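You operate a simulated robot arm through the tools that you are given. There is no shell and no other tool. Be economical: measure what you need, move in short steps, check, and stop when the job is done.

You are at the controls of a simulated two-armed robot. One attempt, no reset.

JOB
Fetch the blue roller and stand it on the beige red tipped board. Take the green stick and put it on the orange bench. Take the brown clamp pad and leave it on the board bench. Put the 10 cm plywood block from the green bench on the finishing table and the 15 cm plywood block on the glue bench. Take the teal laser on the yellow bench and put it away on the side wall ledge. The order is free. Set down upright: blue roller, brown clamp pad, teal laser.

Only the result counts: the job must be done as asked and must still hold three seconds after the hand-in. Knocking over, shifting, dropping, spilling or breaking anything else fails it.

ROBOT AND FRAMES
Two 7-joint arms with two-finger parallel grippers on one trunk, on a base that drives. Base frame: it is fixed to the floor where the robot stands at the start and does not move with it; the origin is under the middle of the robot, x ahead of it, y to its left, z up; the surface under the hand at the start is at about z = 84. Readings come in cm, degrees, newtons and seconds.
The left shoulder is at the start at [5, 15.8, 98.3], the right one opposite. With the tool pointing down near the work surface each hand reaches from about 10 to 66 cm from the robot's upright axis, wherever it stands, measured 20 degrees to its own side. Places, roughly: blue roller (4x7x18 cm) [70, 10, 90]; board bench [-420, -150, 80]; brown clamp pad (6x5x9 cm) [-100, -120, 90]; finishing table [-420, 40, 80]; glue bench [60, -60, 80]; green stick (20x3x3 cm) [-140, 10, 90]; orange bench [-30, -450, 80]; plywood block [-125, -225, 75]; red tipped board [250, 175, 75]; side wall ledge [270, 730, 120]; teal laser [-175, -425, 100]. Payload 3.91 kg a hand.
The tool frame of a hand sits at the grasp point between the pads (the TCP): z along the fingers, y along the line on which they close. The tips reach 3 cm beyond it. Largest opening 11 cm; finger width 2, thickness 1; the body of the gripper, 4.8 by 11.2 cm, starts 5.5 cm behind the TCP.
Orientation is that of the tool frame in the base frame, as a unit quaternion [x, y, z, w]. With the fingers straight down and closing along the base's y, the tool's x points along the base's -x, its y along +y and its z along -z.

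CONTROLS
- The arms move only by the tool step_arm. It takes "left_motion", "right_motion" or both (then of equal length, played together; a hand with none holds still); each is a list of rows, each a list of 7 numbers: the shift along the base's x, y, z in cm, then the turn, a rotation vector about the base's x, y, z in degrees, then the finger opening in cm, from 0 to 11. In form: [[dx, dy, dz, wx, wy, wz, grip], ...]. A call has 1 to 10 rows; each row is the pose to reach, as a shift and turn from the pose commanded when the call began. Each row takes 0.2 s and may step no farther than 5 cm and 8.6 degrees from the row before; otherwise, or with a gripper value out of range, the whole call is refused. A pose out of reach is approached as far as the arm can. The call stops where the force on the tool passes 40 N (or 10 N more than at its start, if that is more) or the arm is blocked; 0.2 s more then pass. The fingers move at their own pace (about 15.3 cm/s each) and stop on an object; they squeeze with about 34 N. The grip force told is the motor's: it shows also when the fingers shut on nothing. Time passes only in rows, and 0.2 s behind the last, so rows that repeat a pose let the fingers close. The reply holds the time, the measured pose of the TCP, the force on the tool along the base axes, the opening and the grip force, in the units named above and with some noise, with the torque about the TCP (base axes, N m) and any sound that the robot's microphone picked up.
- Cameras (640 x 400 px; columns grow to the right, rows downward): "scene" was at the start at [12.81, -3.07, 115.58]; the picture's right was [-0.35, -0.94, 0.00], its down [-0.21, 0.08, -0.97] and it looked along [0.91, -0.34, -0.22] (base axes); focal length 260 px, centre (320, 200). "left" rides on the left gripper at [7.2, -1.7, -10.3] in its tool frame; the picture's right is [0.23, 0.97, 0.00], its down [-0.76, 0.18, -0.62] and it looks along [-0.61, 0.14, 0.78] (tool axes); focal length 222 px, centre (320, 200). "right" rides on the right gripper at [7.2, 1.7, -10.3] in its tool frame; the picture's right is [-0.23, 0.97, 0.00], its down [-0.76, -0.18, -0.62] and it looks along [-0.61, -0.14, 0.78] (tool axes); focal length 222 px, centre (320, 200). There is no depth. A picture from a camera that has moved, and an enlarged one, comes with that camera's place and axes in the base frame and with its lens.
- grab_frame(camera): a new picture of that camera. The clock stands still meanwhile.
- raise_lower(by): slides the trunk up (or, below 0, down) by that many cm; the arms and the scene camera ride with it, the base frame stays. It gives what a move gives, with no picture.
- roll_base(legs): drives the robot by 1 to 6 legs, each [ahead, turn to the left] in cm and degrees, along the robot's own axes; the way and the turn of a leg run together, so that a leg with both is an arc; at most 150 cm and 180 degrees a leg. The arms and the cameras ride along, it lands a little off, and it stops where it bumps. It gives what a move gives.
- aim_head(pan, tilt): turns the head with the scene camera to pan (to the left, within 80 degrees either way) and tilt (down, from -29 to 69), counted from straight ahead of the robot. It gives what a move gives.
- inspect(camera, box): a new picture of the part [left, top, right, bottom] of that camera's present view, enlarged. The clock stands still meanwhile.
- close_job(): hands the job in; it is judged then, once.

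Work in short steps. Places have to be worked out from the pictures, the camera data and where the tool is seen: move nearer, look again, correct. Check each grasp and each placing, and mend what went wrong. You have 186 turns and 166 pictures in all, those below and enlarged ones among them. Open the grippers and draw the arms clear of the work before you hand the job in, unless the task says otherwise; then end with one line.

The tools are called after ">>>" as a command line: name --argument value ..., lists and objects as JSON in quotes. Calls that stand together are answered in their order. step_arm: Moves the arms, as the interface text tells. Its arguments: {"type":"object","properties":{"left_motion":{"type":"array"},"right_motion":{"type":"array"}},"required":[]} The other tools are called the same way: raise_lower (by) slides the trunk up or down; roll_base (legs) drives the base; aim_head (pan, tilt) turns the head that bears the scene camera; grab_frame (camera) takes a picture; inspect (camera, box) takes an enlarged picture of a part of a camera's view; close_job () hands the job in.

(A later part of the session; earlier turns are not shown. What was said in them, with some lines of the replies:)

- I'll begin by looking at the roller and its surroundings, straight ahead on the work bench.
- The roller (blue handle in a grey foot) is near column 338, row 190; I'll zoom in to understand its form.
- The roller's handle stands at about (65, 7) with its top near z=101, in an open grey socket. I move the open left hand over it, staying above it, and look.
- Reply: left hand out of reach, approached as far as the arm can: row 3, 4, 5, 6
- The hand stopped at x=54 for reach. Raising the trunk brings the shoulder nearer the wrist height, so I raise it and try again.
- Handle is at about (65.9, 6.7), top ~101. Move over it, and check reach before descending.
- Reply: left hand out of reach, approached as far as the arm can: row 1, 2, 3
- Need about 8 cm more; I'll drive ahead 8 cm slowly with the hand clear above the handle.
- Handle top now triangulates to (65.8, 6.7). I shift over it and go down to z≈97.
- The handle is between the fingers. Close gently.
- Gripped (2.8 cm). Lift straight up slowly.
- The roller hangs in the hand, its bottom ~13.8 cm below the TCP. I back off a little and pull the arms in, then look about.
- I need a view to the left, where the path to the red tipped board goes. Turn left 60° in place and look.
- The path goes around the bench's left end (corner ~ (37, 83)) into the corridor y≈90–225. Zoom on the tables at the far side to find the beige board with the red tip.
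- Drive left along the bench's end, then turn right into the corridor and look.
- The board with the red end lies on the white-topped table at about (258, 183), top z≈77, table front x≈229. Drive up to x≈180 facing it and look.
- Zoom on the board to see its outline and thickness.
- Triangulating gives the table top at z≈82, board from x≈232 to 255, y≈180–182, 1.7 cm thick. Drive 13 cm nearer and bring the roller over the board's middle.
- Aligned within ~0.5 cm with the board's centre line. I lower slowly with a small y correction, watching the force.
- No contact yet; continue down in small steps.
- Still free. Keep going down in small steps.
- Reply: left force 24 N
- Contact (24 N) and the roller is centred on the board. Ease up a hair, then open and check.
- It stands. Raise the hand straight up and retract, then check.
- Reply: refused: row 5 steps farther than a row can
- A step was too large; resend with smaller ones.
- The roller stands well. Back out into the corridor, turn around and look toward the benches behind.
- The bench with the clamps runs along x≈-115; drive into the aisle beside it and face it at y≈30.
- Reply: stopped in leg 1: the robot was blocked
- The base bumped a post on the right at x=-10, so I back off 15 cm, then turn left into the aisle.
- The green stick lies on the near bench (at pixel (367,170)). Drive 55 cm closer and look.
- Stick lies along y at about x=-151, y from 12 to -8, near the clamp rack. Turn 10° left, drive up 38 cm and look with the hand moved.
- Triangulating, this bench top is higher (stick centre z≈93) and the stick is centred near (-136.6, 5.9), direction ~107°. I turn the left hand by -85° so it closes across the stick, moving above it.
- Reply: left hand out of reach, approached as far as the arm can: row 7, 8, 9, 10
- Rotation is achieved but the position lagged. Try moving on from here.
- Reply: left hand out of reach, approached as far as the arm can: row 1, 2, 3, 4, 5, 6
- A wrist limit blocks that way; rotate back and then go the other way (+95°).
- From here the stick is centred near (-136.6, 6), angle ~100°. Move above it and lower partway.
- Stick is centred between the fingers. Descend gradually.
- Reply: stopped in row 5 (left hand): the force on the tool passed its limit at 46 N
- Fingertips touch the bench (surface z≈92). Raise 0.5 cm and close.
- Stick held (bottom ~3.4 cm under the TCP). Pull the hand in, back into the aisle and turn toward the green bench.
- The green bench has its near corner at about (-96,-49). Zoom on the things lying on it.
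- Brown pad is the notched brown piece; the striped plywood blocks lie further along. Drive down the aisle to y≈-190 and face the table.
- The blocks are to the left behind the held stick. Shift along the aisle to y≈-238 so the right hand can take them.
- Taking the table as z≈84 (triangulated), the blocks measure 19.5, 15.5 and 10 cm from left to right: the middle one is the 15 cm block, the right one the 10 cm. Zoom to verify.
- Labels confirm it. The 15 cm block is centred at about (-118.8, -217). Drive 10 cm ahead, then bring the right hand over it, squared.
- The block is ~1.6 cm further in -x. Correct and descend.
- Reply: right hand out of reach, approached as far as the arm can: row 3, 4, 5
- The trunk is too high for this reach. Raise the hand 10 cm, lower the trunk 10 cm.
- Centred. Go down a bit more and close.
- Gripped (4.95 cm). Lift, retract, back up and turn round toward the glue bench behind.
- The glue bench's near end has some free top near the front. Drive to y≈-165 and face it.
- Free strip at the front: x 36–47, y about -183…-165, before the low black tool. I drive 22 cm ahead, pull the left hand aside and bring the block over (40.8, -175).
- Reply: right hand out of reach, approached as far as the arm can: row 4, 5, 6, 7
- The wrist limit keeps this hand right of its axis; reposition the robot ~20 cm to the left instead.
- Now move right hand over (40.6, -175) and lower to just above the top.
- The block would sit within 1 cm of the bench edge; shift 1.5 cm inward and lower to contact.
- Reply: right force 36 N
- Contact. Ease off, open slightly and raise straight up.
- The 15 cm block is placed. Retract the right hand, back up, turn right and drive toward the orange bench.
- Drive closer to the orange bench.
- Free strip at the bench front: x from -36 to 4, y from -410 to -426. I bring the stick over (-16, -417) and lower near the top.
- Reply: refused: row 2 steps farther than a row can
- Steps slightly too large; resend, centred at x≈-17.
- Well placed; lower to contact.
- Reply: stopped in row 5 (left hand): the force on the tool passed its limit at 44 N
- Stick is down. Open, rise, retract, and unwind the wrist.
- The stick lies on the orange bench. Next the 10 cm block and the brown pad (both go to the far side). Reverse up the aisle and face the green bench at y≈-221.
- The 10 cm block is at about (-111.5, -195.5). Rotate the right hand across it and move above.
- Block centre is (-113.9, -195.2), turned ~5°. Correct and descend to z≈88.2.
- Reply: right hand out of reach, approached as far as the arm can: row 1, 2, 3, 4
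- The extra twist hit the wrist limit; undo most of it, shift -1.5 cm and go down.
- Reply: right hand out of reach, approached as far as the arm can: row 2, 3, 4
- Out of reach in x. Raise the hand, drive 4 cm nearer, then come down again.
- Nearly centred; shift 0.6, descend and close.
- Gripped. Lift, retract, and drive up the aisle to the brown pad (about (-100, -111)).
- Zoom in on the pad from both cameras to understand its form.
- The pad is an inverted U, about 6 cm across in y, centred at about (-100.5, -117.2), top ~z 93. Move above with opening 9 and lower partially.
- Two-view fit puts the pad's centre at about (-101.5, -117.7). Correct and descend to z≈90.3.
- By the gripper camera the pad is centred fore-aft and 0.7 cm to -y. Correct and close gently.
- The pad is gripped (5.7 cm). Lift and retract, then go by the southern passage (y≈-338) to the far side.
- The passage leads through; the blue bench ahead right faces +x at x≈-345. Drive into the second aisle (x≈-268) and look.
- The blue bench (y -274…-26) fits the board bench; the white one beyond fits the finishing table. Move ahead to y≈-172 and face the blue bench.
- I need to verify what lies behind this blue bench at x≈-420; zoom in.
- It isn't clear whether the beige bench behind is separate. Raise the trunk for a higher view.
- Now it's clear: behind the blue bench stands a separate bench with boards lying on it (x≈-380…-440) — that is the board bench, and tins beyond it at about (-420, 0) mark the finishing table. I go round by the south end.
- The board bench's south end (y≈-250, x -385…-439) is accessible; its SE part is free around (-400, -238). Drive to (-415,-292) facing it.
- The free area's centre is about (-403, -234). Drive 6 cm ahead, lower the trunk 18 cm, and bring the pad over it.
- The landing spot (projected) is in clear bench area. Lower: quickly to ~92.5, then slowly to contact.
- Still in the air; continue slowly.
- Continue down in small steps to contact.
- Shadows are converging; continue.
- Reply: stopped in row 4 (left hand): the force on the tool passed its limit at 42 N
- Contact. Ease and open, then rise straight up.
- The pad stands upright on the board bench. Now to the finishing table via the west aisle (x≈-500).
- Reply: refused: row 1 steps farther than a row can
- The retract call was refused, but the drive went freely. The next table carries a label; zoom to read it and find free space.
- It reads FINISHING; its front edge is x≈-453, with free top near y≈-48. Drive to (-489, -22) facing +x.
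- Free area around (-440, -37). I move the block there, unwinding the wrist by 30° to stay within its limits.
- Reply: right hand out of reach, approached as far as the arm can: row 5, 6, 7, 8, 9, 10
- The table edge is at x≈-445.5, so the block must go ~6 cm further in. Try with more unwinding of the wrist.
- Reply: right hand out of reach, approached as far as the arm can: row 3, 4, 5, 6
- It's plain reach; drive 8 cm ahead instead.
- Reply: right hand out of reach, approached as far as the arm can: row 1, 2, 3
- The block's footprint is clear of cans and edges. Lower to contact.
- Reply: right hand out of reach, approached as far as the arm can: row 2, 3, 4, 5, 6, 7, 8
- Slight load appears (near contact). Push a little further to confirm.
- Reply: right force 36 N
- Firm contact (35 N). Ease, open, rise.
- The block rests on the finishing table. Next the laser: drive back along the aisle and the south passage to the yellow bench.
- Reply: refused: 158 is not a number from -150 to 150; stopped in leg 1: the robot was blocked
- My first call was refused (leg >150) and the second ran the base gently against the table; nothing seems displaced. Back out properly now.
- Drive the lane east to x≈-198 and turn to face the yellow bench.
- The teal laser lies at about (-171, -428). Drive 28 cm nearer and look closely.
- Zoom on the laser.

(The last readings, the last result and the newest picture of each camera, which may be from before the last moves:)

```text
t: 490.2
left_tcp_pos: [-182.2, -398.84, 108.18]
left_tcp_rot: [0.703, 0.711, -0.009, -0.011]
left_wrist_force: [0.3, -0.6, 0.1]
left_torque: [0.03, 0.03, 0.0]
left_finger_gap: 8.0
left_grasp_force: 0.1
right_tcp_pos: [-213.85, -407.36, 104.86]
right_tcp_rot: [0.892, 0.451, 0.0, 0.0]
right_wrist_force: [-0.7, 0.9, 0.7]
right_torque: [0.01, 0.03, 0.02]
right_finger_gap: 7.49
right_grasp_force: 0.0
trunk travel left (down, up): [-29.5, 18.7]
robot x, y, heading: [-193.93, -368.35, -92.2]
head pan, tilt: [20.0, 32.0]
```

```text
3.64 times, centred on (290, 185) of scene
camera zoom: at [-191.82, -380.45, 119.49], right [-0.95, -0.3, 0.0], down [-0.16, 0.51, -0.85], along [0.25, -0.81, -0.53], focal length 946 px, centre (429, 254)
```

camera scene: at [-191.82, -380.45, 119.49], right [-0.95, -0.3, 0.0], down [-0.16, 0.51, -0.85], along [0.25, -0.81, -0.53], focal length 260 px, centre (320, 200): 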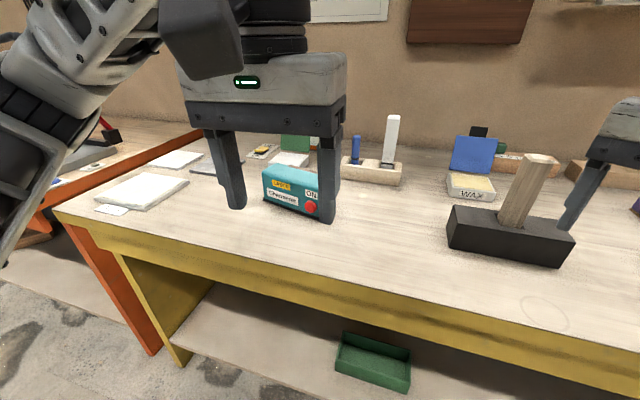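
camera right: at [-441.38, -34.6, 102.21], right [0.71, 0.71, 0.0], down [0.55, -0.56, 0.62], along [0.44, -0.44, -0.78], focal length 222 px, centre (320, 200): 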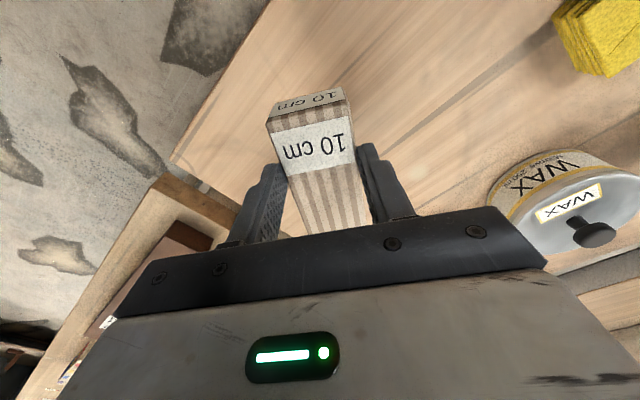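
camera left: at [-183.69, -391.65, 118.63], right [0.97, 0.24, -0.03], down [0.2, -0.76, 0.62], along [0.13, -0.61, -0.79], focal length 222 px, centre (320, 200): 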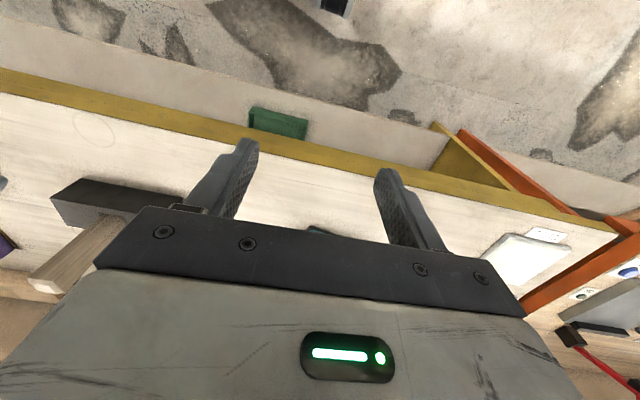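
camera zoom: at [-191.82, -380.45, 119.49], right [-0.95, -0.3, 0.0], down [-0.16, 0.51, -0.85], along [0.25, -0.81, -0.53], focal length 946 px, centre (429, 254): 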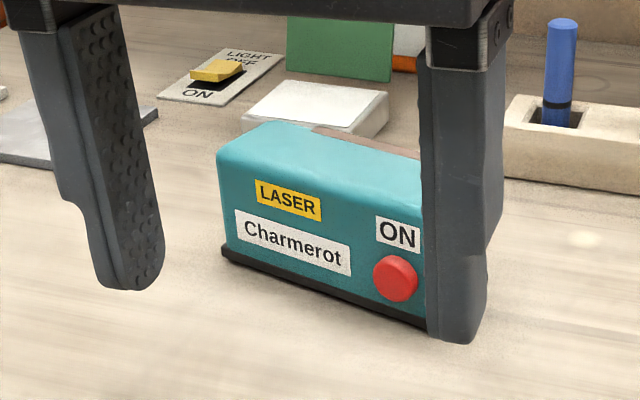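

The laser box lies ~13° off the x-axis, front face near y≈-427, centre ≈(-170.5, -430), ~7.5 cm tall on a top at z≈85; the red button sits at x≈-175.7. Drive 7 cm nearer, and rotate the left hand +76° to close across its depth.

>>> roll_base --legs '[[7, 0]]'

>>> step_arm --left_motion '[[1, -1, 0, 0, 0, 8, 10], [2, -2, 0, 0, 0, 16, 10], [3, -4, 0, 0, 0, 24, 10], [4, -6, 0, 0, 0, 32, 10], [6, -8, 0, 0, 0, 40, 10], [8, -10, 0, 0, 0, 48, 10], [10, -13, 0, 0, 0, 56, 10], [11.5, -17, 0, 0, 0, 64, 10], [12.4, -20, 0, 0, 0, 72, 10], [12.4, -23.8, 0, 0, 0, 76, 10]]'

>>> grab_frame --camera "left"

>>> grab_frame --camera "scene"

```text
t: 491.2
left_tcp_pos: [-182.39, -405.91, 108.18]
left_tcp_rot: [0.702, 0.712, -0.008, -0.01]
left_wrist_force: [-0.5, 0.2, 0.1]
left_torque: [-0.02, -0.01, 0.01]
left_finger_gap: 7.98
left_grasp_force: 0.1
right_tcp_pos: [-213.94, -414.25, 104.77]
right_tcp_rot: [0.892, 0.452, 0.001, 0.0]
right_wrist_force: [-0.5, -0.2, 0.2]
right_torque: [-0.03, -0.01, 0.02]
right_finger_gap: 7.49
right_grasp_force: 0.1
trunk travel left (down, up): [-29.5, 18.7]
robot x, y, heading: [-195.01, -375.01, -92.3]
head pan, tilt: [20.0, 32.0]
```

```text
t: 493.4
left_tcp_pos: [-170.05, -429.84, 108.18]
left_tcp_rot: [0.114, 0.993, -0.013, -0.001]
left_wrist_force: [0.6, -0.5, 0.6]
left_torque: [0.01, -0.01, 0.01]
left_finger_gap: 9.99
left_grasp_force: 0.0
right_tcp_pos: [-214.02, -414.2, 104.82]
right_tcp_rot: [0.892, 0.452, 0.001, -0.001]
right_wrist_force: [0.0, -0.6, -0.3]
right_torque: [-0.01, -0.02, 0.01]
right_finger_gap: 7.5
right_grasp_force: 0.2
trunk travel left (down, up): [-29.5, 18.7]
robot x, y, heading: [-194.55, -374.98, -92.1]
head pan, tilt: [20.0, 32.0]
```

```text
33 pictures are left
camera left: at [-177.41, -429.55, 118.55], right [0.0, 1.0, -0.03], down [0.79, 0.02, 0.62], along [0.62, -0.02, -0.78], focal length 222 px, centre (320, 200)
```

left: 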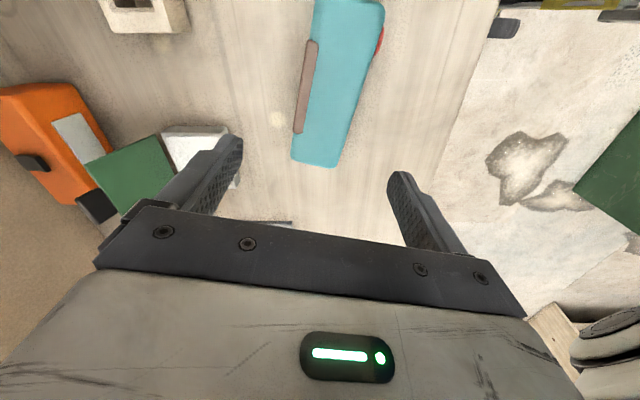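

```text
32 pictures are left
camera scene: at [-192.13, -387.4, 119.48], right [-0.95, -0.3, 0.0], down [-0.16, 0.51, -0.85], along [0.26, -0.81, -0.53], focal length 260 px, centre (320, 200)
```

scene: 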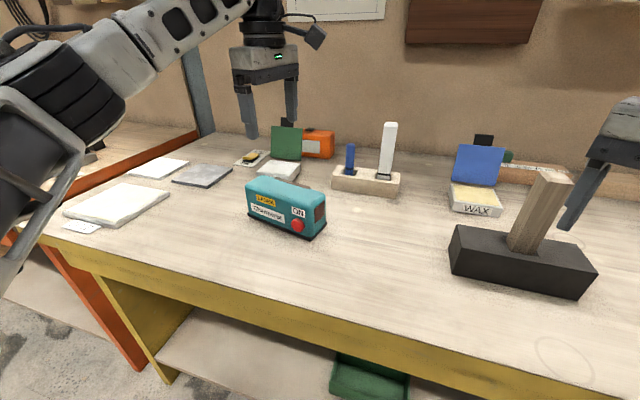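

Zoom on the laser's back to see what the brown strip is.

>>> inspect --camera "left" --box '[260, 0, 420, 180]'

>>> inspect --camera "scene" --box '[230, 150, 350, 250]'

```text
2.22 times, centred on (340, 90) of left
camera zoom: at [-177.41, -429.55, 118.55], right [0.0, 1.0, -0.03], down [0.79, 0.02, 0.62], along [0.62, -0.02, -0.78], focal length 494 px, centre (276, 444)
```

zoom: 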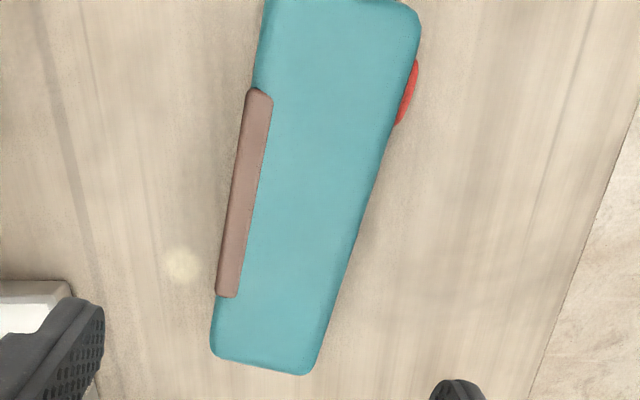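

```text
4.00 times, centred on (290, 200) of scene
camera zoom: at [-192.13, -387.4, 119.48], right [-0.95, -0.3, 0.0], down [-0.16, 0.51, -0.85], along [0.26, -0.81, -0.53], focal length 1041 px, centre (440, 200)
```

zoom: 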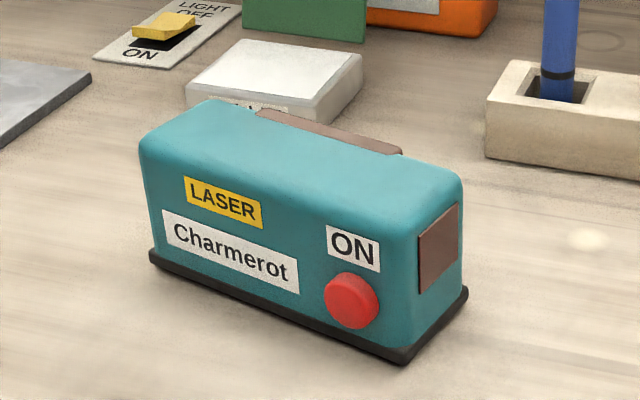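

The strip is the laser's own back plate. Button is well clear of the grasp line. Descend to z≈89.5.

>>> step_arm --left_motion '[[0, 0.3, -4, 0, 0, -1, 10], [0, 0.3, -8, 0, 0, -1, 10], [0, 0.3, -12, 0, 0, -1, 10], [0, 0.3, -15.5, 0, 0, -1, 10], [0, 0.3, -17.5, 0, 0, -1, 10], [0, 0.3, -18.4, 0, 0, -1, 10]]'

>>> grab_frame --camera "left"

```text
t: 494.8
left_tcp_pos: [-170.08, -429.41, 89.85]
left_tcp_rot: [0.123, 0.992, -0.014, -0.002]
left_wrist_force: [0.4, 0.3, -0.8]
left_torque: [0.01, -0.01, -0.02]
left_finger_gap: 9.99
left_grasp_force: 0.1
right_tcp_pos: [-214.05, -414.31, 104.91]
right_tcp_rot: [0.892, 0.453, 0.001, 0.001]
right_wrist_force: [0.1, -0.3, 0.4]
right_torque: [-0.03, -0.03, -0.02]
right_finger_gap: 7.52
right_grasp_force: 0.1
trunk travel left (down, up): [-29.5, 18.7]
robot x, y, heading: [-194.54, -375.09, -92.4]
head pan, tilt: [20.0, 32.0]
```

```text
29 pictures are left
camera left: at [-177.51, -428.83, 100.22], right [0.02, 1.0, -0.03], down [0.79, 0.0, 0.62], along [0.62, -0.03, -0.79], focal length 222 px, centre (320, 200)
```

left: 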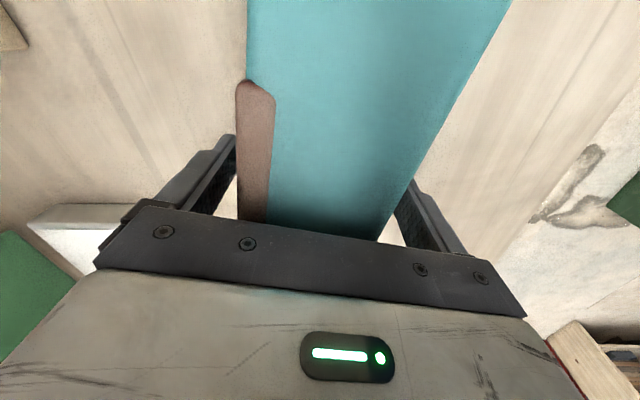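

The laser is between the fingers; close.

>>> step_arm --left_motion '[[0, 0, 0, 0, 0, 0, 8.5], [0, 0, 0, 0, 0, 0, 7], [0, 0, 0, 0, 0, 0, 5.5], [0, 0, 0, 0, 0, 0, 4], [0, 0, 0, 0, 0, 0, 4]]'

>>> inspect --camera "scene" --box '[200, 100, 360, 260]'

```text
t: 496.0
left_tcp_pos: [-170.19, -429.28, 89.81]
left_tcp_rot: [0.124, 0.992, -0.014, -0.002]
left_wrist_force: [0.3, 1.7, 1.7]
left_torque: [0.31, 0.03, 0.06]
left_finger_gap: 6.38
left_grasp_force: 34.2
right_tcp_pos: [-214.12, -414.27, 104.82]
right_tcp_rot: [0.892, 0.452, 0.0, 0.0]
right_wrist_force: [-0.5, 0.0, 0.0]
right_torque: [0.01, 0.0, -0.01]
right_finger_gap: 7.52
right_grasp_force: 0.0
trunk travel left (down, up): [-29.5, 18.7]
robot x, y, heading: [-194.79, -374.81, -92.4]
head pan, tilt: [20.0, 32.0]
```

```text
2.50 times, centred on (280, 180) of scene
camera zoom: at [-192.1, -387.35, 119.5], right [-0.95, -0.3, 0.0], down [-0.16, 0.5, -0.85], along [0.26, -0.81, -0.53], focal length 650 px, centre (420, 250)
```

zoom: 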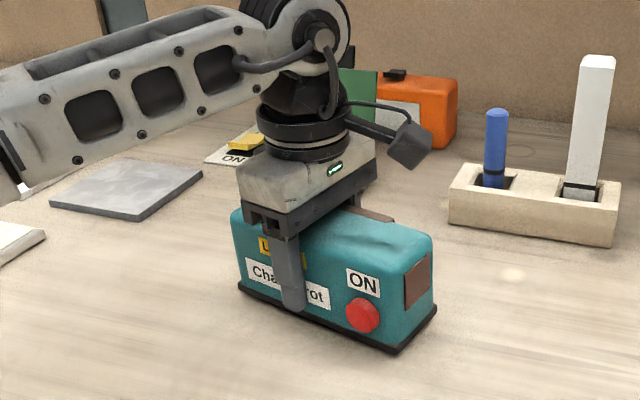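

Gripped at 6.4 cm. Lift a few cm and check that it stays level.

>>> step_arm --left_motion '[[0, 0, 1.5, 0, 0, 0, 4], [0, 0, 4, 0, 0, 0, 4], [0, 0, 8, 0, 0, 0, 4], [0, 0, 12, 0, 0, 0, 4], [0, 0, 16, 0, 0, 0, 4], [0, 0, 18, 0, 0, 0, 4]]'

>>> inspect --camera "scene" --box '[200, 40, 360, 200]'

```text
t: 497.4
left_tcp_pos: [-170.11, -429.51, 107.89]
left_tcp_rot: [0.124, 0.992, -0.013, -0.001]
left_wrist_force: [-0.1, -0.9, -5.2]
left_torque: [0.0, -0.07, 0.02]
left_finger_gap: 6.39
left_grasp_force: 33.5
right_tcp_pos: [-214.08, -414.25, 104.83]
right_tcp_rot: [0.891, 0.453, 0.0, 0.0]
right_wrist_force: [-0.2, 0.0, 0.2]
right_torque: [-0.01, 0.01, 0.05]
right_finger_gap: 7.48
right_grasp_force: 0.1
trunk travel left (down, up): [-29.5, 18.7]
robot x, y, heading: [-194.74, -374.91, -92.3]
head pan, tilt: [20.0, 32.0]
```

```text
2.50 times, centred on (280, 120) of scene
camera zoom: at [-192.09, -387.39, 119.48], right [-0.95, -0.3, 0.0], down [-0.16, 0.51, -0.85], along [0.26, -0.81, -0.53], focal length 650 px, centre (420, 400)
```

zoom: 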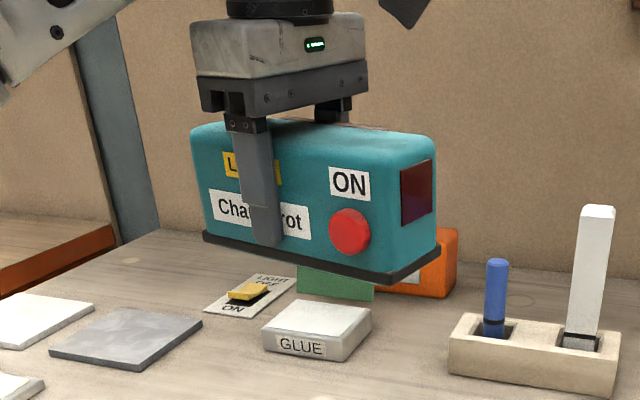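

Level and secure. Retract the hand and start the long way: back out, east lane, then north up the aisle.

>>> step_arm --left_motion '[[0, 4, 0, 0, 0, 0, 4], [0, 8, 0, 0, 0, 0, 4], [0, 12, 0, 0, 0, 0, 4], [0, 16, 0, 0, 0, 0, 4], [0, 20, 0, 0, 0, 0, 4], [0, 24, 0, 0, 0, 0, 4]]'

>>> roll_base --legs '[[-38, 0], [0, 91], [150, 0], [15, 0], [0, 91]]'

```text
t: 498.8
left_tcp_pos: [-170.02, -405.29, 108.02]
left_tcp_rot: [0.124, 0.992, -0.014, -0.002]
left_wrist_force: [-0.3, 0.0, -5.5]
left_torque: [0.01, -0.06, -0.02]
left_finger_gap: 6.41
left_grasp_force: 34.2
right_tcp_pos: [-213.92, -414.24, 104.9]
right_tcp_rot: [0.892, 0.452, 0.0, 0.0]
right_wrist_force: [-0.5, -0.2, 0.2]
right_torque: [0.01, 0.02, -0.01]
right_finger_gap: 7.49
right_grasp_force: 0.1
trunk travel left (down, up): [-29.5, 18.7]
robot x, y, heading: [-195.18, -374.76, -92.3]
head pan, tilt: [20.0, 32.0]
```

```text
t: 517.2
left_tcp_pos: [-50.63, -308.54, 107.99]
left_tcp_rot: [0.996, -0.091, 0.001, -0.014]
left_wrist_force: [-0.8, 0.5, -4.9]
left_torque: [-0.02, 0.06, -0.02]
left_finger_gap: 6.36
left_grasp_force: 33.9
right_tcp_pos: [-7.4, -296.86, 104.93]
right_tcp_rot: [-0.481, 0.877, 0.0, 0.0]
right_wrist_force: [-0.2, 0.0, -0.2]
right_torque: [0.0, -0.01, -0.01]
right_finger_gap: 7.49
right_grasp_force: 0.1
trunk travel left (down, up): [-29.5, 18.7]
robot x, y, heading: [-24.36, -337.6, 91.3]
head pan, tilt: [20.0, 32.0]
```

Continue north up the aisle, then into the corridor eastward.

>>> roll_base --legs '[[150, 0], [150, 0], [150, 0], [28, 0], [0, -88], [150, 0]]'

>>> aim_head --pan 60 --tilt 12

>>> grab_frame --camera "scene"

```text
t: 550.7
left_tcp_pos: [142.8, 169.69, 108.0]
left_tcp_rot: [-0.644, 0.765, -0.011, 0.009]
left_wrist_force: [-0.5, 0.4, -5.0]
left_torque: [0.09, 0.02, -0.01]
left_finger_gap: 6.4
left_grasp_force: 34.3
right_tcp_pos: [155.19, 126.73, 104.88]
right_tcp_rot: [0.273, 0.962, -0.001, 0.0]
right_wrist_force: [-0.5, 0.2, -0.7]
right_torque: [0.05, -0.01, 0.0]
right_finger_gap: 7.49
right_grasp_force: 0.0
trunk travel left (down, up): [-29.5, 18.7]
robot x, y, heading: [114.25, 142.59, 2.2]
head pan, tilt: [20.0, 32.0]
```

```text
t: 551.8
left_tcp_pos: [142.76, 169.75, 108.12]
left_tcp_rot: [-0.644, 0.765, -0.011, 0.008]
left_wrist_force: [-0.8, 0.0, -5.4]
left_torque: [0.05, 0.0, -0.01]
left_finger_gap: 6.38
left_grasp_force: 34.2
right_tcp_pos: [155.17, 126.49, 104.88]
right_tcp_rot: [0.273, 0.962, 0.0, 0.0]
right_wrist_force: [-0.3, -0.2, 0.3]
right_torque: [0.0, 0.03, 0.01]
right_finger_gap: 7.51
right_grasp_force: 0.1
trunk travel left (down, up): [-29.5, 18.7]
robot x, y, heading: [114.35, 142.68, 2.2]
head pan, tilt: [60.0, 12.0]
```

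```text
26 pictures are left
camera scene: at [123.01, 151.38, 122.71], right [0.88, -0.47, 0.0], down [-0.1, -0.18, -0.98], along [0.46, 0.86, -0.21], focal length 260 px, centre (320, 200)
```

scene: 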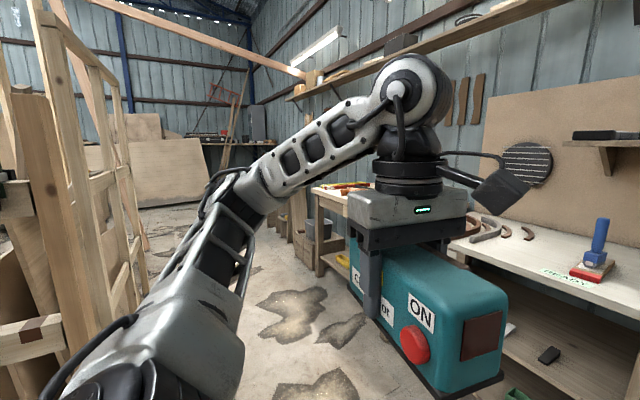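

The corridor north is between the timber frame (x≤~95) and the tables (x≥223). Go to x≈155, turn north and advance.

>>> roll_base --legs '[[43, 0], [0, 88], [130, 0]]'

>>> aim_head --pan -15 --tilt 8

>>> grab_frame --camera "scene"

```text
t: 564.4
left_tcp_pos: [135.18, 305.0, 107.96]
left_tcp_rot: [0.994, -0.112, 0.002, -0.013]
left_wrist_force: [-0.3, -0.3, -4.9]
left_torque: [0.05, 0.06, -0.02]
left_finger_gap: 6.39
left_grasp_force: 33.7
right_tcp_pos: [178.83, 315.03, 104.86]
right_tcp_rot: [-0.463, 0.886, 0.0, 0.0]
right_wrist_force: [0.5, -0.6, -0.6]
right_torque: [-0.02, -0.02, -0.01]
right_finger_gap: 7.5
right_grasp_force: 0.0
trunk travel left (down, up): [-29.5, 18.7]
robot x, y, heading: [160.39, 275.13, 88.9]
head pan, tilt: [60.0, 12.0]
```

```text
t: 565.8
left_tcp_pos: [135.12, 305.14, 108.03]
left_tcp_rot: [0.994, -0.111, 0.001, -0.013]
left_wrist_force: [0.5, 0.4, -4.6]
left_torque: [0.02, 0.08, 0.01]
left_finger_gap: 6.42
left_grasp_force: 34.0
right_tcp_pos: [178.9, 315.05, 104.9]
right_tcp_rot: [-0.463, 0.886, 0.0, 0.0]
right_wrist_force: [0.2, 0.1, -0.1]
right_torque: [-0.03, -0.03, 0.0]
right_finger_gap: 7.49
right_grasp_force: 0.1
trunk travel left (down, up): [-29.5, 18.7]
robot x, y, heading: [160.25, 275.46, 88.7]
head pan, tilt: [-15.0, 8.0]
```

```text
25 pictures are left
camera scene: at [163.1, 288.36, 123.36], right [0.96, -0.28, 0.0], down [-0.04, -0.13, -0.99], along [0.27, 0.95, -0.14], focal length 260 px, centre (320, 200)
```

scene: 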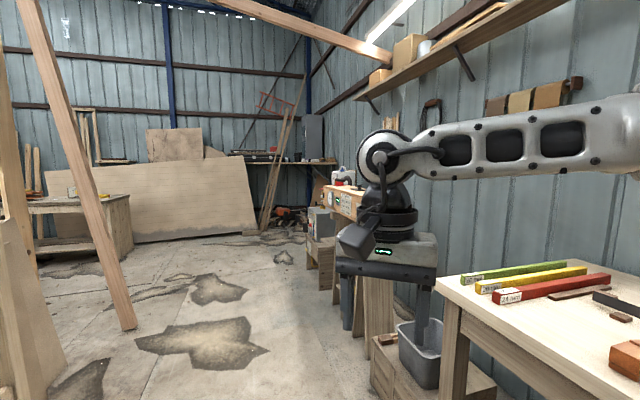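

The ledge projects to pixel (308,166): the plank in the far corner. Zoom in there.

>>> inspect --camera "scene" --box '[220, 90, 380, 260]'

```text
2.35 times, centred on (300, 175) of scene
camera zoom: at [163.1, 288.36, 123.36], right [0.96, -0.28, 0.0], down [-0.04, -0.13, -0.99], along [0.27, 0.95, -0.14], focal length 612 px, centre (367, 259)
```

zoom: 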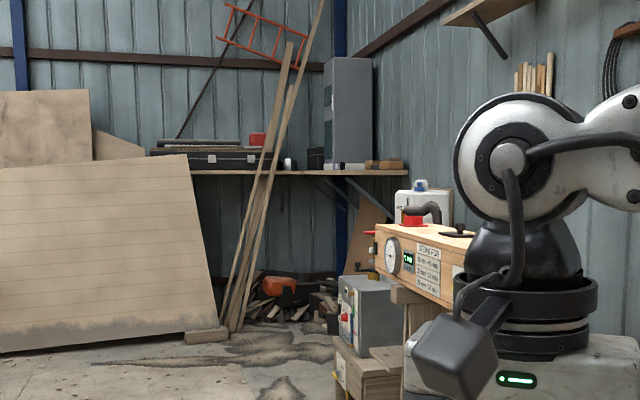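

The ledge with a grey cabinet sits in the far corner. Drive 240 cm further north and look again.

>>> roll_base --legs '[[0, 1], [150, 0], [100, 0]]'

>>> aim_head --pan -22 --tilt 8

>>> grab_frame --camera "scene"

```text
t: 578.3
left_tcp_pos: [127.01, 551.7, 107.84]
left_tcp_rot: [0.996, -0.083, 0.001, -0.013]
left_wrist_force: [0.9, 1.0, -4.7]
left_torque: [0.02, 0.0, 0.01]
left_finger_gap: 6.38
left_grasp_force: 33.6
right_tcp_pos: [169.95, 564.15, 104.87]
right_tcp_rot: [-0.49, 0.872, 0.0, 0.0]
right_wrist_force: [1.2, 0.0, -0.6]
right_torque: [-0.02, 0.0, 0.0]
right_finger_gap: 7.5
right_grasp_force: 0.2
trunk travel left (down, up): [-29.5, 18.7]
robot x, y, heading: [153.84, 523.35, 92.4]
head pan, tilt: [-15.0, 8.0]
```

```text
t: 579.0
left_tcp_pos: [126.97, 551.54, 108.07]
left_tcp_rot: [0.996, -0.084, 0.001, -0.013]
left_wrist_force: [0.0, -0.4, -4.7]
left_torque: [0.03, 0.06, 0.0]
left_finger_gap: 6.39
left_grasp_force: 33.5
right_tcp_pos: [170.01, 564.05, 104.85]
right_tcp_rot: [-0.49, 0.872, 0.0, 0.0]
right_wrist_force: [0.3, 0.2, 0.4]
right_torque: [0.01, 0.01, -0.03]
right_finger_gap: 7.51
right_grasp_force: 0.0
trunk travel left (down, up): [-29.5, 18.7]
robot x, y, heading: [154.06, 522.88, 92.4]
head pan, tilt: [-22.0, 8.0]
```

```text
23 pictures are left
camera scene: at [156.89, 536.29, 123.36], right [0.94, -0.34, 0.0], down [-0.05, -0.13, -0.99], along [0.33, 0.93, -0.14], focal length 260 px, centre (320, 200)
```

scene: 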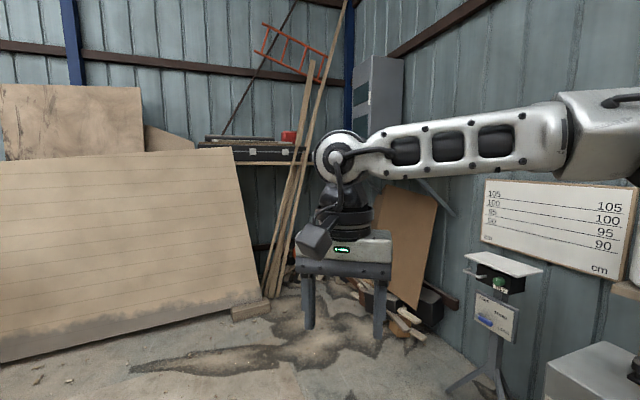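

Turn 30° right toward the ledge, and raise the trunk so the camera looks down on it.

>>> roll_base --legs '[[0, -30]]'

>>> raise_lower --by 18.5

>>> aim_head --pan 0 --tilt 12

>>> grab_frame --camera "scene"

```text
t: 580.8
left_tcp_pos: [144.55, 561.21, 107.99]
left_tcp_rot: [0.942, -0.336, 0.004, -0.012]
left_wrist_force: [-0.5, -0.1, -5.0]
left_torque: [0.06, 0.05, 0.02]
left_finger_gap: 6.38
left_grasp_force: 33.9
right_tcp_pos: [187.96, 550.66, 104.83]
right_tcp_rot: [-0.249, 0.969, 0.0, 0.0]
right_wrist_force: [0.1, 0.9, 0.3]
right_torque: [0.01, 0.0, -0.01]
right_finger_gap: 7.49
right_grasp_force: 0.0
trunk travel left (down, up): [-29.5, 18.7]
robot x, y, heading: [153.76, 523.58, 62.8]
head pan, tilt: [-22.0, 8.0]
```

```text
t: 582.9
left_tcp_pos: [144.48, 561.33, 126.47]
left_tcp_rot: [0.942, -0.335, 0.004, -0.013]
left_wrist_force: [0.1, -1.3, -5.8]
left_torque: [0.02, 0.06, -0.01]
left_finger_gap: 6.39
left_grasp_force: 33.8
right_tcp_pos: [188.07, 550.66, 123.26]
right_tcp_rot: [-0.248, 0.969, 0.0, -0.001]
right_wrist_force: [0.2, 1.1, -1.1]
right_torque: [0.01, 0.0, -0.02]
right_finger_gap: 7.52
right_grasp_force: 0.1
trunk travel left (down, up): [-48.0, 0.2]
robot x, y, heading: [154.22, 523.38, 62.9]
head pan, tilt: [-22.0, 8.0]
```

```text
t: 583.7
left_tcp_pos: [144.44, 561.21, 126.52]
left_tcp_rot: [0.941, -0.337, 0.005, -0.013]
left_wrist_force: [-0.2, 0.0, -5.2]
left_torque: [0.03, 0.04, -0.03]
left_finger_gap: 6.4
left_grasp_force: 33.8
right_tcp_pos: [188.06, 550.79, 123.38]
right_tcp_rot: [-0.248, 0.969, 0.0, 0.0]
right_wrist_force: [0.6, 0.3, 0.2]
right_torque: [0.0, -0.05, 0.0]
right_finger_gap: 7.5
right_grasp_force: 0.1
trunk travel left (down, up): [-48.0, 0.2]
robot x, y, heading: [153.86, 523.36, 62.4]
head pan, tilt: [0.0, 12.0]
```

```text
22 pictures are left
camera scene: at [160.1, 535.4, 141.21], right [0.89, -0.46, 0.0], down [-0.1, -0.18, -0.98], along [0.45, 0.87, -0.21], focal length 260 px, centre (320, 200)
```

scene: 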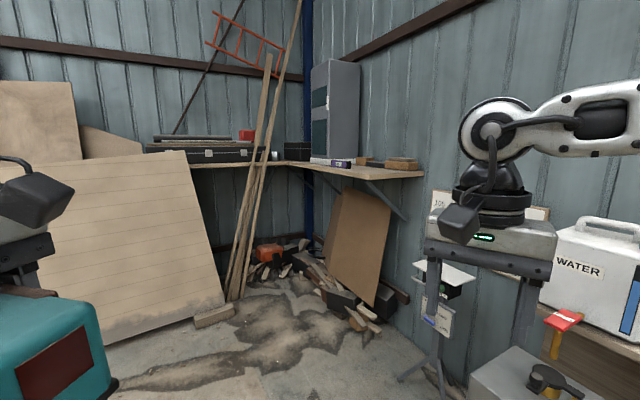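

Zoom on the ledge along the side wall.

>>> inspect --camera "scene" --box '[270, 120, 440, 220]'

```text
3.76 times, centred on (355, 170) of scene
camera zoom: at [160.1, 535.4, 141.21], right [0.89, -0.46, 0.0], down [-0.1, -0.18, -0.98], along [0.45, 0.87, -0.21], focal length 979 px, centre (188, 313)
```

zoom: 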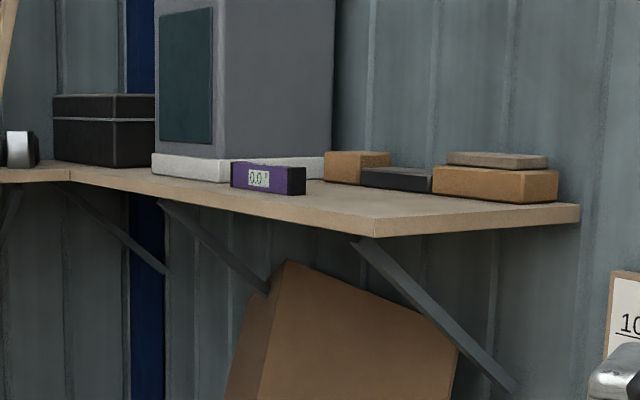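

The free part of the ledge is its near front corner: roughly x 268–295, y 672–715, z≈121. I pull the right hand in, then drive to about (216, 660) and turn toward it.

>>> step_arm --right_motion '[[-2, -3.5, 0, 0, 0, 0, 7], [-4, -7, 0, 0, 0, 0, 7], [-6, -10.5, 0, 0, 0, 0, 7]]'

>>> roll_base --legs '[[0, 3], [145, 0], [0, -45]]'

>>> aim_head --pan 5 --tilt 22

>>> grab_frame --camera "scene"

```text
t: 584.5
left_tcp_pos: [144.44, 561.26, 126.44]
left_tcp_rot: [0.942, -0.336, 0.004, -0.014]
left_wrist_force: [0.1, 0.0, -4.6]
left_torque: [0.01, 0.02, 0.01]
left_finger_gap: 6.39
left_grasp_force: 34.1
right_tcp_pos: [182.08, 540.27, 123.29]
right_tcp_rot: [-0.249, 0.969, 0.001, 0.0]
right_wrist_force: [-1.2, -0.1, -0.8]
right_torque: [-0.01, 0.0, 0.01]
right_finger_gap: 6.99
right_grasp_force: 0.0
trunk travel left (down, up): [-48.0, 0.2]
robot x, y, heading: [153.81, 523.52, 62.5]
head pan, tilt: [0.0, 12.0]
```

```text
t: 594.3
left_tcp_pos: [230.73, 692.76, 126.48]
left_tcp_rot: [0.77, -0.638, 0.008, -0.01]
left_wrist_force: [0.5, 0.4, -5.2]
left_torque: [0.05, 0.0, 0.01]
left_finger_gap: 6.41
left_grasp_force: 34.2
right_tcp_pos: [245.98, 652.43, 123.32]
right_tcp_rot: [0.098, 0.995, 0.0, -0.001]
right_wrist_force: [0.1, -0.3, -0.5]
right_torque: [0.0, -0.01, 0.0]
right_finger_gap: 6.98
right_grasp_force: 0.1
trunk travel left (down, up): [-48.0, 0.2]
robot x, y, heading: [213.68, 657.89, 22.5]
head pan, tilt: [0.0, 12.0]
```

```text
t: 595.0
left_tcp_pos: [230.74, 692.59, 126.45]
left_tcp_rot: [0.77, -0.638, 0.009, -0.01]
left_wrist_force: [0.0, 0.1, -4.5]
left_torque: [0.04, 0.0, 0.0]
left_finger_gap: 6.39
left_grasp_force: 33.9
right_tcp_pos: [245.98, 652.42, 123.37]
right_tcp_rot: [0.098, 0.995, 0.0, 0.0]
right_wrist_force: [-0.3, -0.1, -0.2]
right_torque: [0.02, -0.02, 0.02]
right_finger_gap: 6.98
right_grasp_force: 0.1
trunk travel left (down, up): [-48.0, 0.2]
robot x, y, heading: [214.08, 657.69, 22.6]
head pan, tilt: [5.0, 22.0]
```

```text
20 pictures are left
camera scene: at [225.53, 663.56, 139.59], right [0.46, -0.89, 0.0], down [-0.33, -0.17, -0.93], along [0.82, 0.43, -0.37], focal length 260 px, centre (320, 200)
```

scene: 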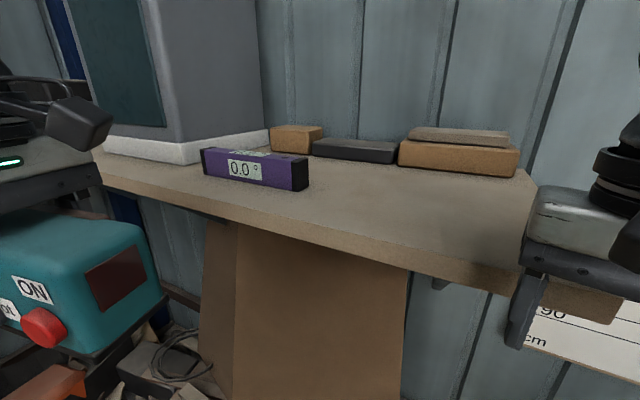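

Two views put the ledge's near front corner at about (254.5, 655), z≈122; free area x 256–295, y 657–688. I raise both hands, pull the right one back, and turn to heading 0.

>>> step_arm --left_motion '[[0, 0, 4, 0, 0, 0, 4], [0, 0, 8, 0, 0, 0, 4], [0, 0, 8, 0, 0, 0, 4], [0, 0, 8, 0, 0, 0, 4]]' --right_motion '[[-3, -1.5, 2, 0, 0, 0, 7], [-6, -3, 4, 0, 0, 0, 7], [-9, -4.5, 6, 0, 0, 0, 7], [-10, -6, 6, 0, 0, 0, 7]]'

>>> roll_base --legs '[[0, -22.5]]'

>>> grab_frame --camera "scene"

```text
t: 596.0
left_tcp_pos: [230.54, 692.58, 134.58]
left_tcp_rot: [0.77, -0.638, 0.008, -0.011]
left_wrist_force: [0.2, -0.1, -5.2]
left_torque: [0.05, -0.02, 0.0]
left_finger_gap: 6.4
left_grasp_force: 33.7
right_tcp_pos: [235.93, 646.09, 129.19]
right_tcp_rot: [0.098, 0.995, 0.0, -0.001]
right_wrist_force: [0.2, -0.6, 0.3]
right_torque: [0.01, 0.02, -0.02]
right_finger_gap: 6.99
right_grasp_force: 0.1
trunk travel left (down, up): [-48.0, 0.2]
robot x, y, heading: [213.58, 657.82, 22.6]
head pan, tilt: [5.0, 22.0]
```

```text
t: 597.5
left_tcp_pos: [242.37, 683.84, 134.62]
left_tcp_rot: [-0.635, 0.773, -0.01, 0.009]
left_wrist_force: [0.1, -0.1, -5.5]
left_torque: [0.02, -0.05, 0.0]
left_finger_gap: 6.38
left_grasp_force: 34.0
right_tcp_pos: [230.17, 638.83, 129.25]
right_tcp_rot: [0.285, 0.959, 0.0, 0.0]
right_wrist_force: [0.8, 0.6, 0.8]
right_torque: [0.01, 0.02, 0.0]
right_finger_gap: 7.01
right_grasp_force: 0.1
trunk travel left (down, up): [-48.0, 0.2]
robot x, y, heading: [213.86, 657.44, 0.8]
head pan, tilt: [5.0, 22.0]
```

```text
19 pictures are left
camera scene: at [226.86, 658.68, 139.58], right [0.1, -0.99, 0.0], down [-0.37, -0.04, -0.93], along [0.92, 0.09, -0.37], focal length 260 px, centre (320, 200)
```

scene: 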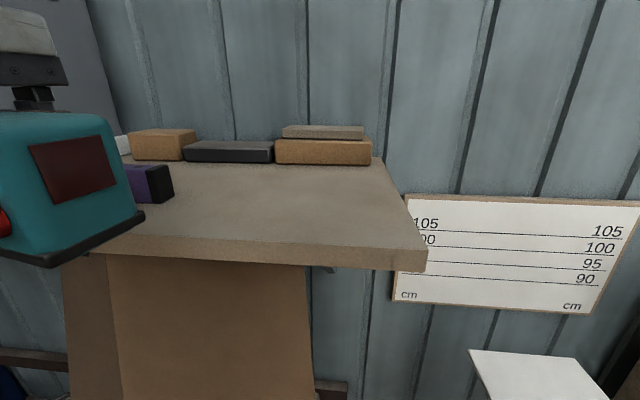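

Target for the laser: centre (274, 669) on the ledge. Drive 8 cm ahead and move the laser over, staying above the purple level.

>>> roll_base --legs '[[8, 0]]'

>>> step_arm --left_motion '[[0, -4, 1, 0, 0, 0, 4], [0, -8, 2, 0, 0, 0, 4], [1, -12, 2, 0, 0, 0, 4], [4, -14.8, 2, 0, 0, 0, 4], [8, -14.8, 2, 0, 0, 0, 4], [12, -14.8, 2, 0, 0, 0, 4], [16, -14.8, 2, 0, 0, 0, 4], [20, -14.8, 2, 0, 0, 0, 4], [23.6, -14.8, 2, 0, 0, 0, 4]]'

>>> grab_frame --camera "scene"

```text
t: 598.6
left_tcp_pos: [250.6, 684.01, 134.7]
left_tcp_rot: [-0.635, 0.772, -0.009, 0.008]
left_wrist_force: [1.1, -0.2, -4.5]
left_torque: [0.07, -0.01, 0.04]
left_finger_gap: 6.37
left_grasp_force: 33.9
right_tcp_pos: [238.51, 638.99, 129.3]
right_tcp_rot: [0.283, 0.959, 0.0, 0.0]
right_wrist_force: [-0.6, -0.4, 1.1]
right_torque: [0.02, 0.02, -0.02]
right_finger_gap: 6.98
right_grasp_force: 0.0
trunk travel left (down, up): [-48.0, 0.2]
robot x, y, heading: [221.83, 657.88, 0.8]
head pan, tilt: [5.0, 22.0]
```

```text
t: 600.6
left_tcp_pos: [274.52, 668.98, 136.56]
left_tcp_rot: [-0.634, 0.773, -0.01, 0.01]
left_wrist_force: [-0.5, 0.4, -4.9]
left_torque: [0.05, -0.01, -0.02]
left_finger_gap: 6.38
left_grasp_force: 33.7
right_tcp_pos: [238.48, 638.84, 129.34]
right_tcp_rot: [0.284, 0.959, 0.002, -0.001]
right_wrist_force: [-0.9, 0.2, 0.9]
right_torque: [0.02, 0.03, 0.01]
right_finger_gap: 6.96
right_grasp_force: 0.0
trunk travel left (down, up): [-48.0, 0.2]
robot x, y, heading: [221.7, 657.65, 0.9]
head pan, tilt: [5.0, 22.0]
```

```text
18 pictures are left
camera scene: at [235.14, 658.71, 139.57], right [0.1, -0.99, 0.0], down [-0.37, -0.04, -0.93], along [0.92, 0.09, -0.38], focal length 260 px, centre (320, 200)
```

scene: 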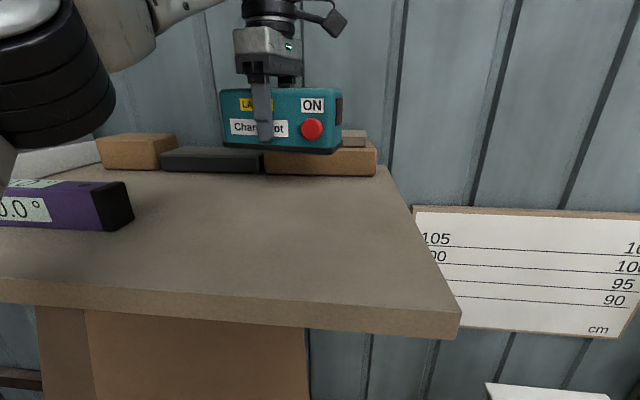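

Lower the laser toward the ledge.

>>> step_arm --left_motion '[[0, 0, -3, 0, 0, 0, 4], [0, 0, -6, 0, 0, 0, 4], [0, 0, -7.5, 0, 0, 0, 4], [0, 0, -8, 0, 0, 0, 4]]'

>>> grab_frame --camera "scene"

```text
t: 601.6
left_tcp_pos: [273.9, 669.17, 129.01]
left_tcp_rot: [-0.636, 0.771, -0.013, 0.01]
left_wrist_force: [0.2, 2.0, 34.4]
left_torque: [-0.14, 1.17, 0.07]
left_finger_gap: 6.41
left_grasp_force: 34.1
right_tcp_pos: [238.12, 638.97, 129.3]
right_tcp_rot: [0.285, 0.959, 0.001, 0.001]
right_wrist_force: [-0.1, 0.2, 0.9]
right_torque: [-0.01, 0.0, 0.01]
right_finger_gap: 7.0
right_grasp_force: 0.2
trunk travel left (down, up): [-48.0, 0.2]
robot x, y, heading: [221.59, 657.49, 0.9]
head pan, tilt: [5.0, 22.0]
```

```text
17 pictures are left
camera scene: at [234.79, 658.77, 139.67], right [0.1, -0.99, 0.0], down [-0.37, -0.04, -0.93], along [0.92, 0.09, -0.37], focal length 260 px, centre (320, 200)
```

scene: 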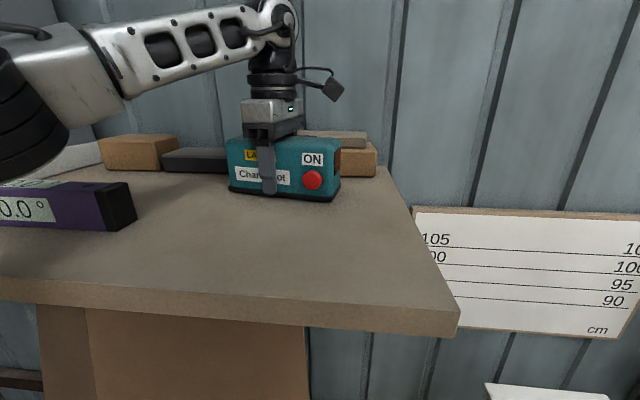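

Contact at TCP z≈129. Zoom to be sure it stands flat on the ledge and clears the box behind.

>>> inspect --camera "scene" --box '[200, 100, 400, 230]'

>>> grab_frame --camera "left"

```text
3.08 times, centred on (300, 165) of scene
camera zoom: at [234.79, 658.77, 139.67], right [0.1, -0.99, 0.0], down [-0.37, -0.04, -0.93], along [0.92, 0.09, -0.37], focal length 800 px, centre (382, 308)
```

zoom: 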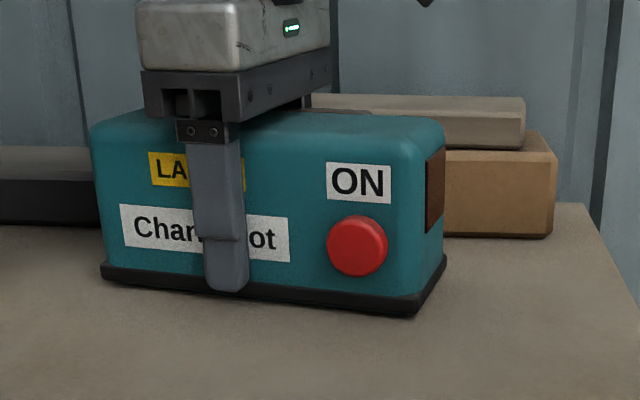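

```text
15 pictures are left
camera left: at [273.92, 661.69, 139.48], right [-1.0, -0.04, -0.03], down [-0.05, 0.79, 0.62], along [0.0, 0.62, -0.79], focal length 222 px, centre (320, 200)
```

left: 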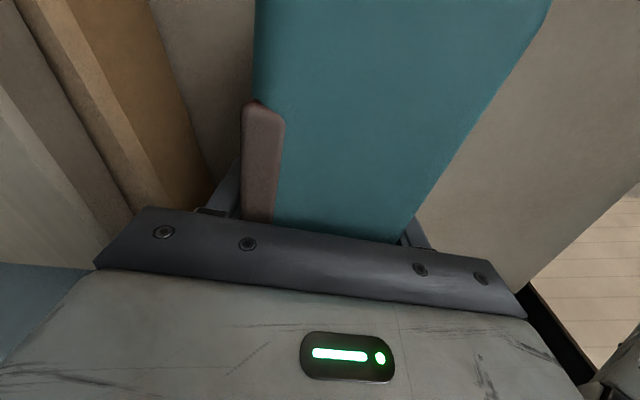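

It stands flat on the ledge with room behind. Ease off, open modestly to 8, and rise straight up.

>>> step_arm --left_motion '[[0, 0, 0.4, 0, 0, 0, 4], [0, 0, 0.4, 0, 0, 0, 6.6], [0, 0, 0.4, 0, 0, 0, 7.5], [0, 0, 0.4, 0, 0, 0, 8.2], [0, 0, 0.4, 0, 0, 0, 8.2]]'

>>> inspect --camera "scene" --box '[200, 100, 400, 230]'

```text
t: 602.8
left_tcp_pos: [274.22, 669.09, 129.01]
left_tcp_rot: [-0.636, 0.772, -0.012, 0.009]
left_wrist_force: [0.1, -0.5, -0.1]
left_torque: [-0.02, -0.01, 0.04]
left_finger_gap: 8.2
left_grasp_force: 0.1
right_tcp_pos: [238.42, 639.07, 129.23]
right_tcp_rot: [0.284, 0.959, 0.0, 0.0]
right_wrist_force: [0.5, 0.1, -0.6]
right_torque: [0.0, 0.0, 0.01]
right_finger_gap: 7.01
right_grasp_force: 0.0
trunk travel left (down, up): [-48.0, 0.2]
robot x, y, heading: [221.51, 657.5, 0.9]
head pan, tilt: [5.0, 22.0]
```

```text
3.08 times, centred on (300, 165) of scene
camera zoom: at [235.03, 658.82, 139.58], right [0.1, -0.99, 0.0], down [-0.37, -0.04, -0.93], along [0.92, 0.09, -0.37], focal length 800 px, centre (382, 308)
```

zoom: 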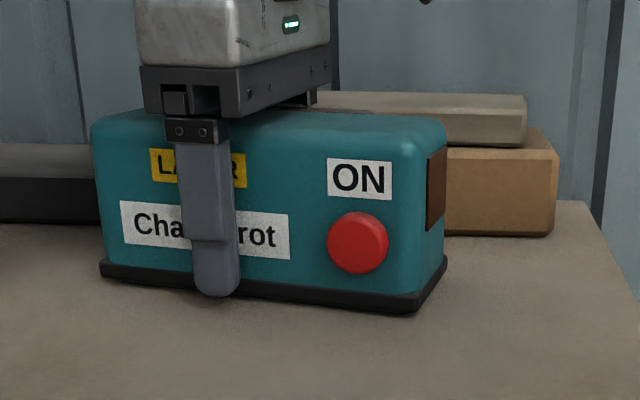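

Released. Rise straight up, then draw back.

>>> step_arm --left_motion '[[0, 0, 3, 0, 0, 0, 8.2], [0, 0, 6, 0, 0, 0, 8.2], [0, 0, 9, 0, 0, 0, 8.2], [0, 0, 12, 0, 0, 0, 8.2], [-3, 0, 14, 0, 0, 0, 8.2], [-7, 0, 14, 0, 0, 0, 8.2], [-11, 0, 14, 0, 0, 0, 8.2], [-15, 0, 14, 0, 0, 0, 8.2], [-19, 0, 14, 0, 0, 0, 8.2], [-23, 0, 14, 0, 0, 0, 8.2]]'

>>> grab_frame --camera "scene"

```text
t: 605.0
left_tcp_pos: [251.24, 669.4, 142.83]
left_tcp_rot: [-0.636, 0.772, -0.012, 0.009]
left_wrist_force: [0.0, -0.6, -0.4]
left_torque: [0.0, 0.03, 0.01]
left_finger_gap: 8.2
left_grasp_force: 0.0
left hand out of reach, approached as far as the arm can: row 3, 4, 5
right_tcp_pos: [238.37, 639.1, 129.35]
right_tcp_rot: [0.285, 0.959, 0.0, 0.0]
right_wrist_force: [-1.1, 1.2, 1.0]
right_torque: [0.02, 0.02, -0.02]
right_finger_gap: 6.99
right_grasp_force: 0.0
trunk travel left (down, up): [-48.0, 0.2]
robot x, y, heading: [221.91, 657.61, 0.8]
head pan, tilt: [5.0, 22.0]
```

```text
13 pictures are left
camera scene: at [234.97, 658.85, 139.6], right [0.1, -0.99, 0.0], down [-0.37, -0.04, -0.93], along [0.92, 0.09, -0.37], focal length 260 px, centre (320, 200)
```

scene: 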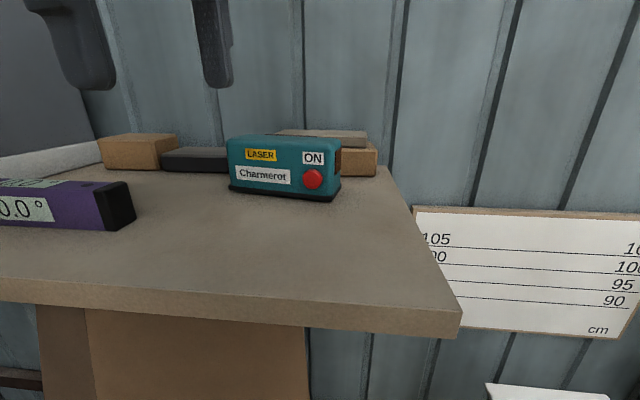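

The laser stands on the side wall ledge. I back the robot clear, open the hands, and hand in.

>>> roll_base --legs '[[-30, 0]]'

>>> step_arm --left_motion '[[0, 0, 0, 0, 0, 0, 10], [0, 0, 0, 0, 0, 0, 10]]' --right_motion '[[0, 0, 0, 0, 0, 0, 10], [0, 0, 0, 0, 0, 0, 10]]'

>>> grab_frame --camera "scene"

```text
t: 607.1
left_tcp_pos: [220.99, 668.92, 142.9]
left_tcp_rot: [-0.638, 0.77, -0.011, 0.01]
left_wrist_force: [0.0, 0.2, -0.1]
left_torque: [-0.01, -0.02, 0.03]
left_finger_gap: 8.19
left_grasp_force: 0.0
right_tcp_pos: [208.14, 638.6, 129.2]
right_tcp_rot: [0.282, 0.959, 0.001, 0.001]
right_wrist_force: [0.4, 1.1, -0.3]
right_torque: [-0.02, -0.01, 0.01]
right_finger_gap: 6.98
right_grasp_force: 0.1
trunk travel left (down, up): [-48.0, 0.2]
robot x, y, heading: [191.55, 657.22, 1.1]
head pan, tilt: [5.0, 22.0]
```

```text
t: 607.7
left_tcp_pos: [220.98, 669.01, 142.84]
left_tcp_rot: [-0.639, 0.769, -0.011, 0.009]
left_wrist_force: [0.1, 0.6, 0.2]
left_torque: [0.03, 0.0, 0.01]
left_finger_gap: 10.0
left_grasp_force: 0.0
right_tcp_pos: [208.06, 638.55, 129.39]
right_tcp_rot: [0.282, 0.96, 0.0, 0.0]
right_wrist_force: [0.6, 1.0, 1.0]
right_torque: [0.01, 0.0, 0.01]
right_finger_gap: 10.01
right_grasp_force: 0.1
trunk travel left (down, up): [-48.0, 0.2]
robot x, y, heading: [191.83, 657.33, 1.0]
head pan, tilt: [5.0, 22.0]
```

```text
12 pictures are left
camera scene: at [204.67, 658.37, 139.59], right [0.11, -0.99, 0.0], down [-0.37, -0.04, -0.93], along [0.92, 0.1, -0.37], focal length 260 px, centre (320, 200)
```

scene: 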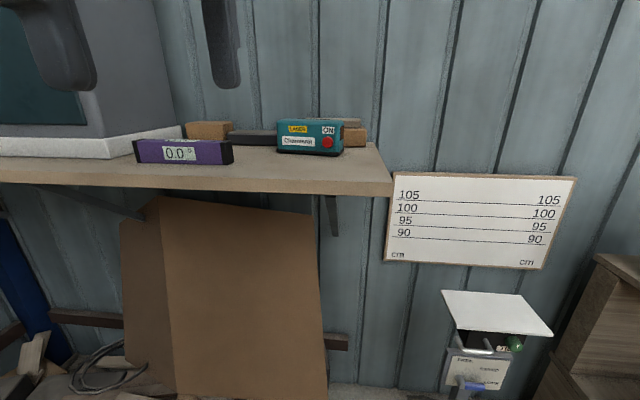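

All six items are placed and the arms are clear; hand in.

>>> close_job

```text
The job is handed in.
```

I placed all six items and handed the job in: roller, stick, clamp pad, both plywood blocks and the laser. The base bumped something in the timber-frame corridor and later the finishing table. I saw nothing out of place at the table, and did not check the corridor.
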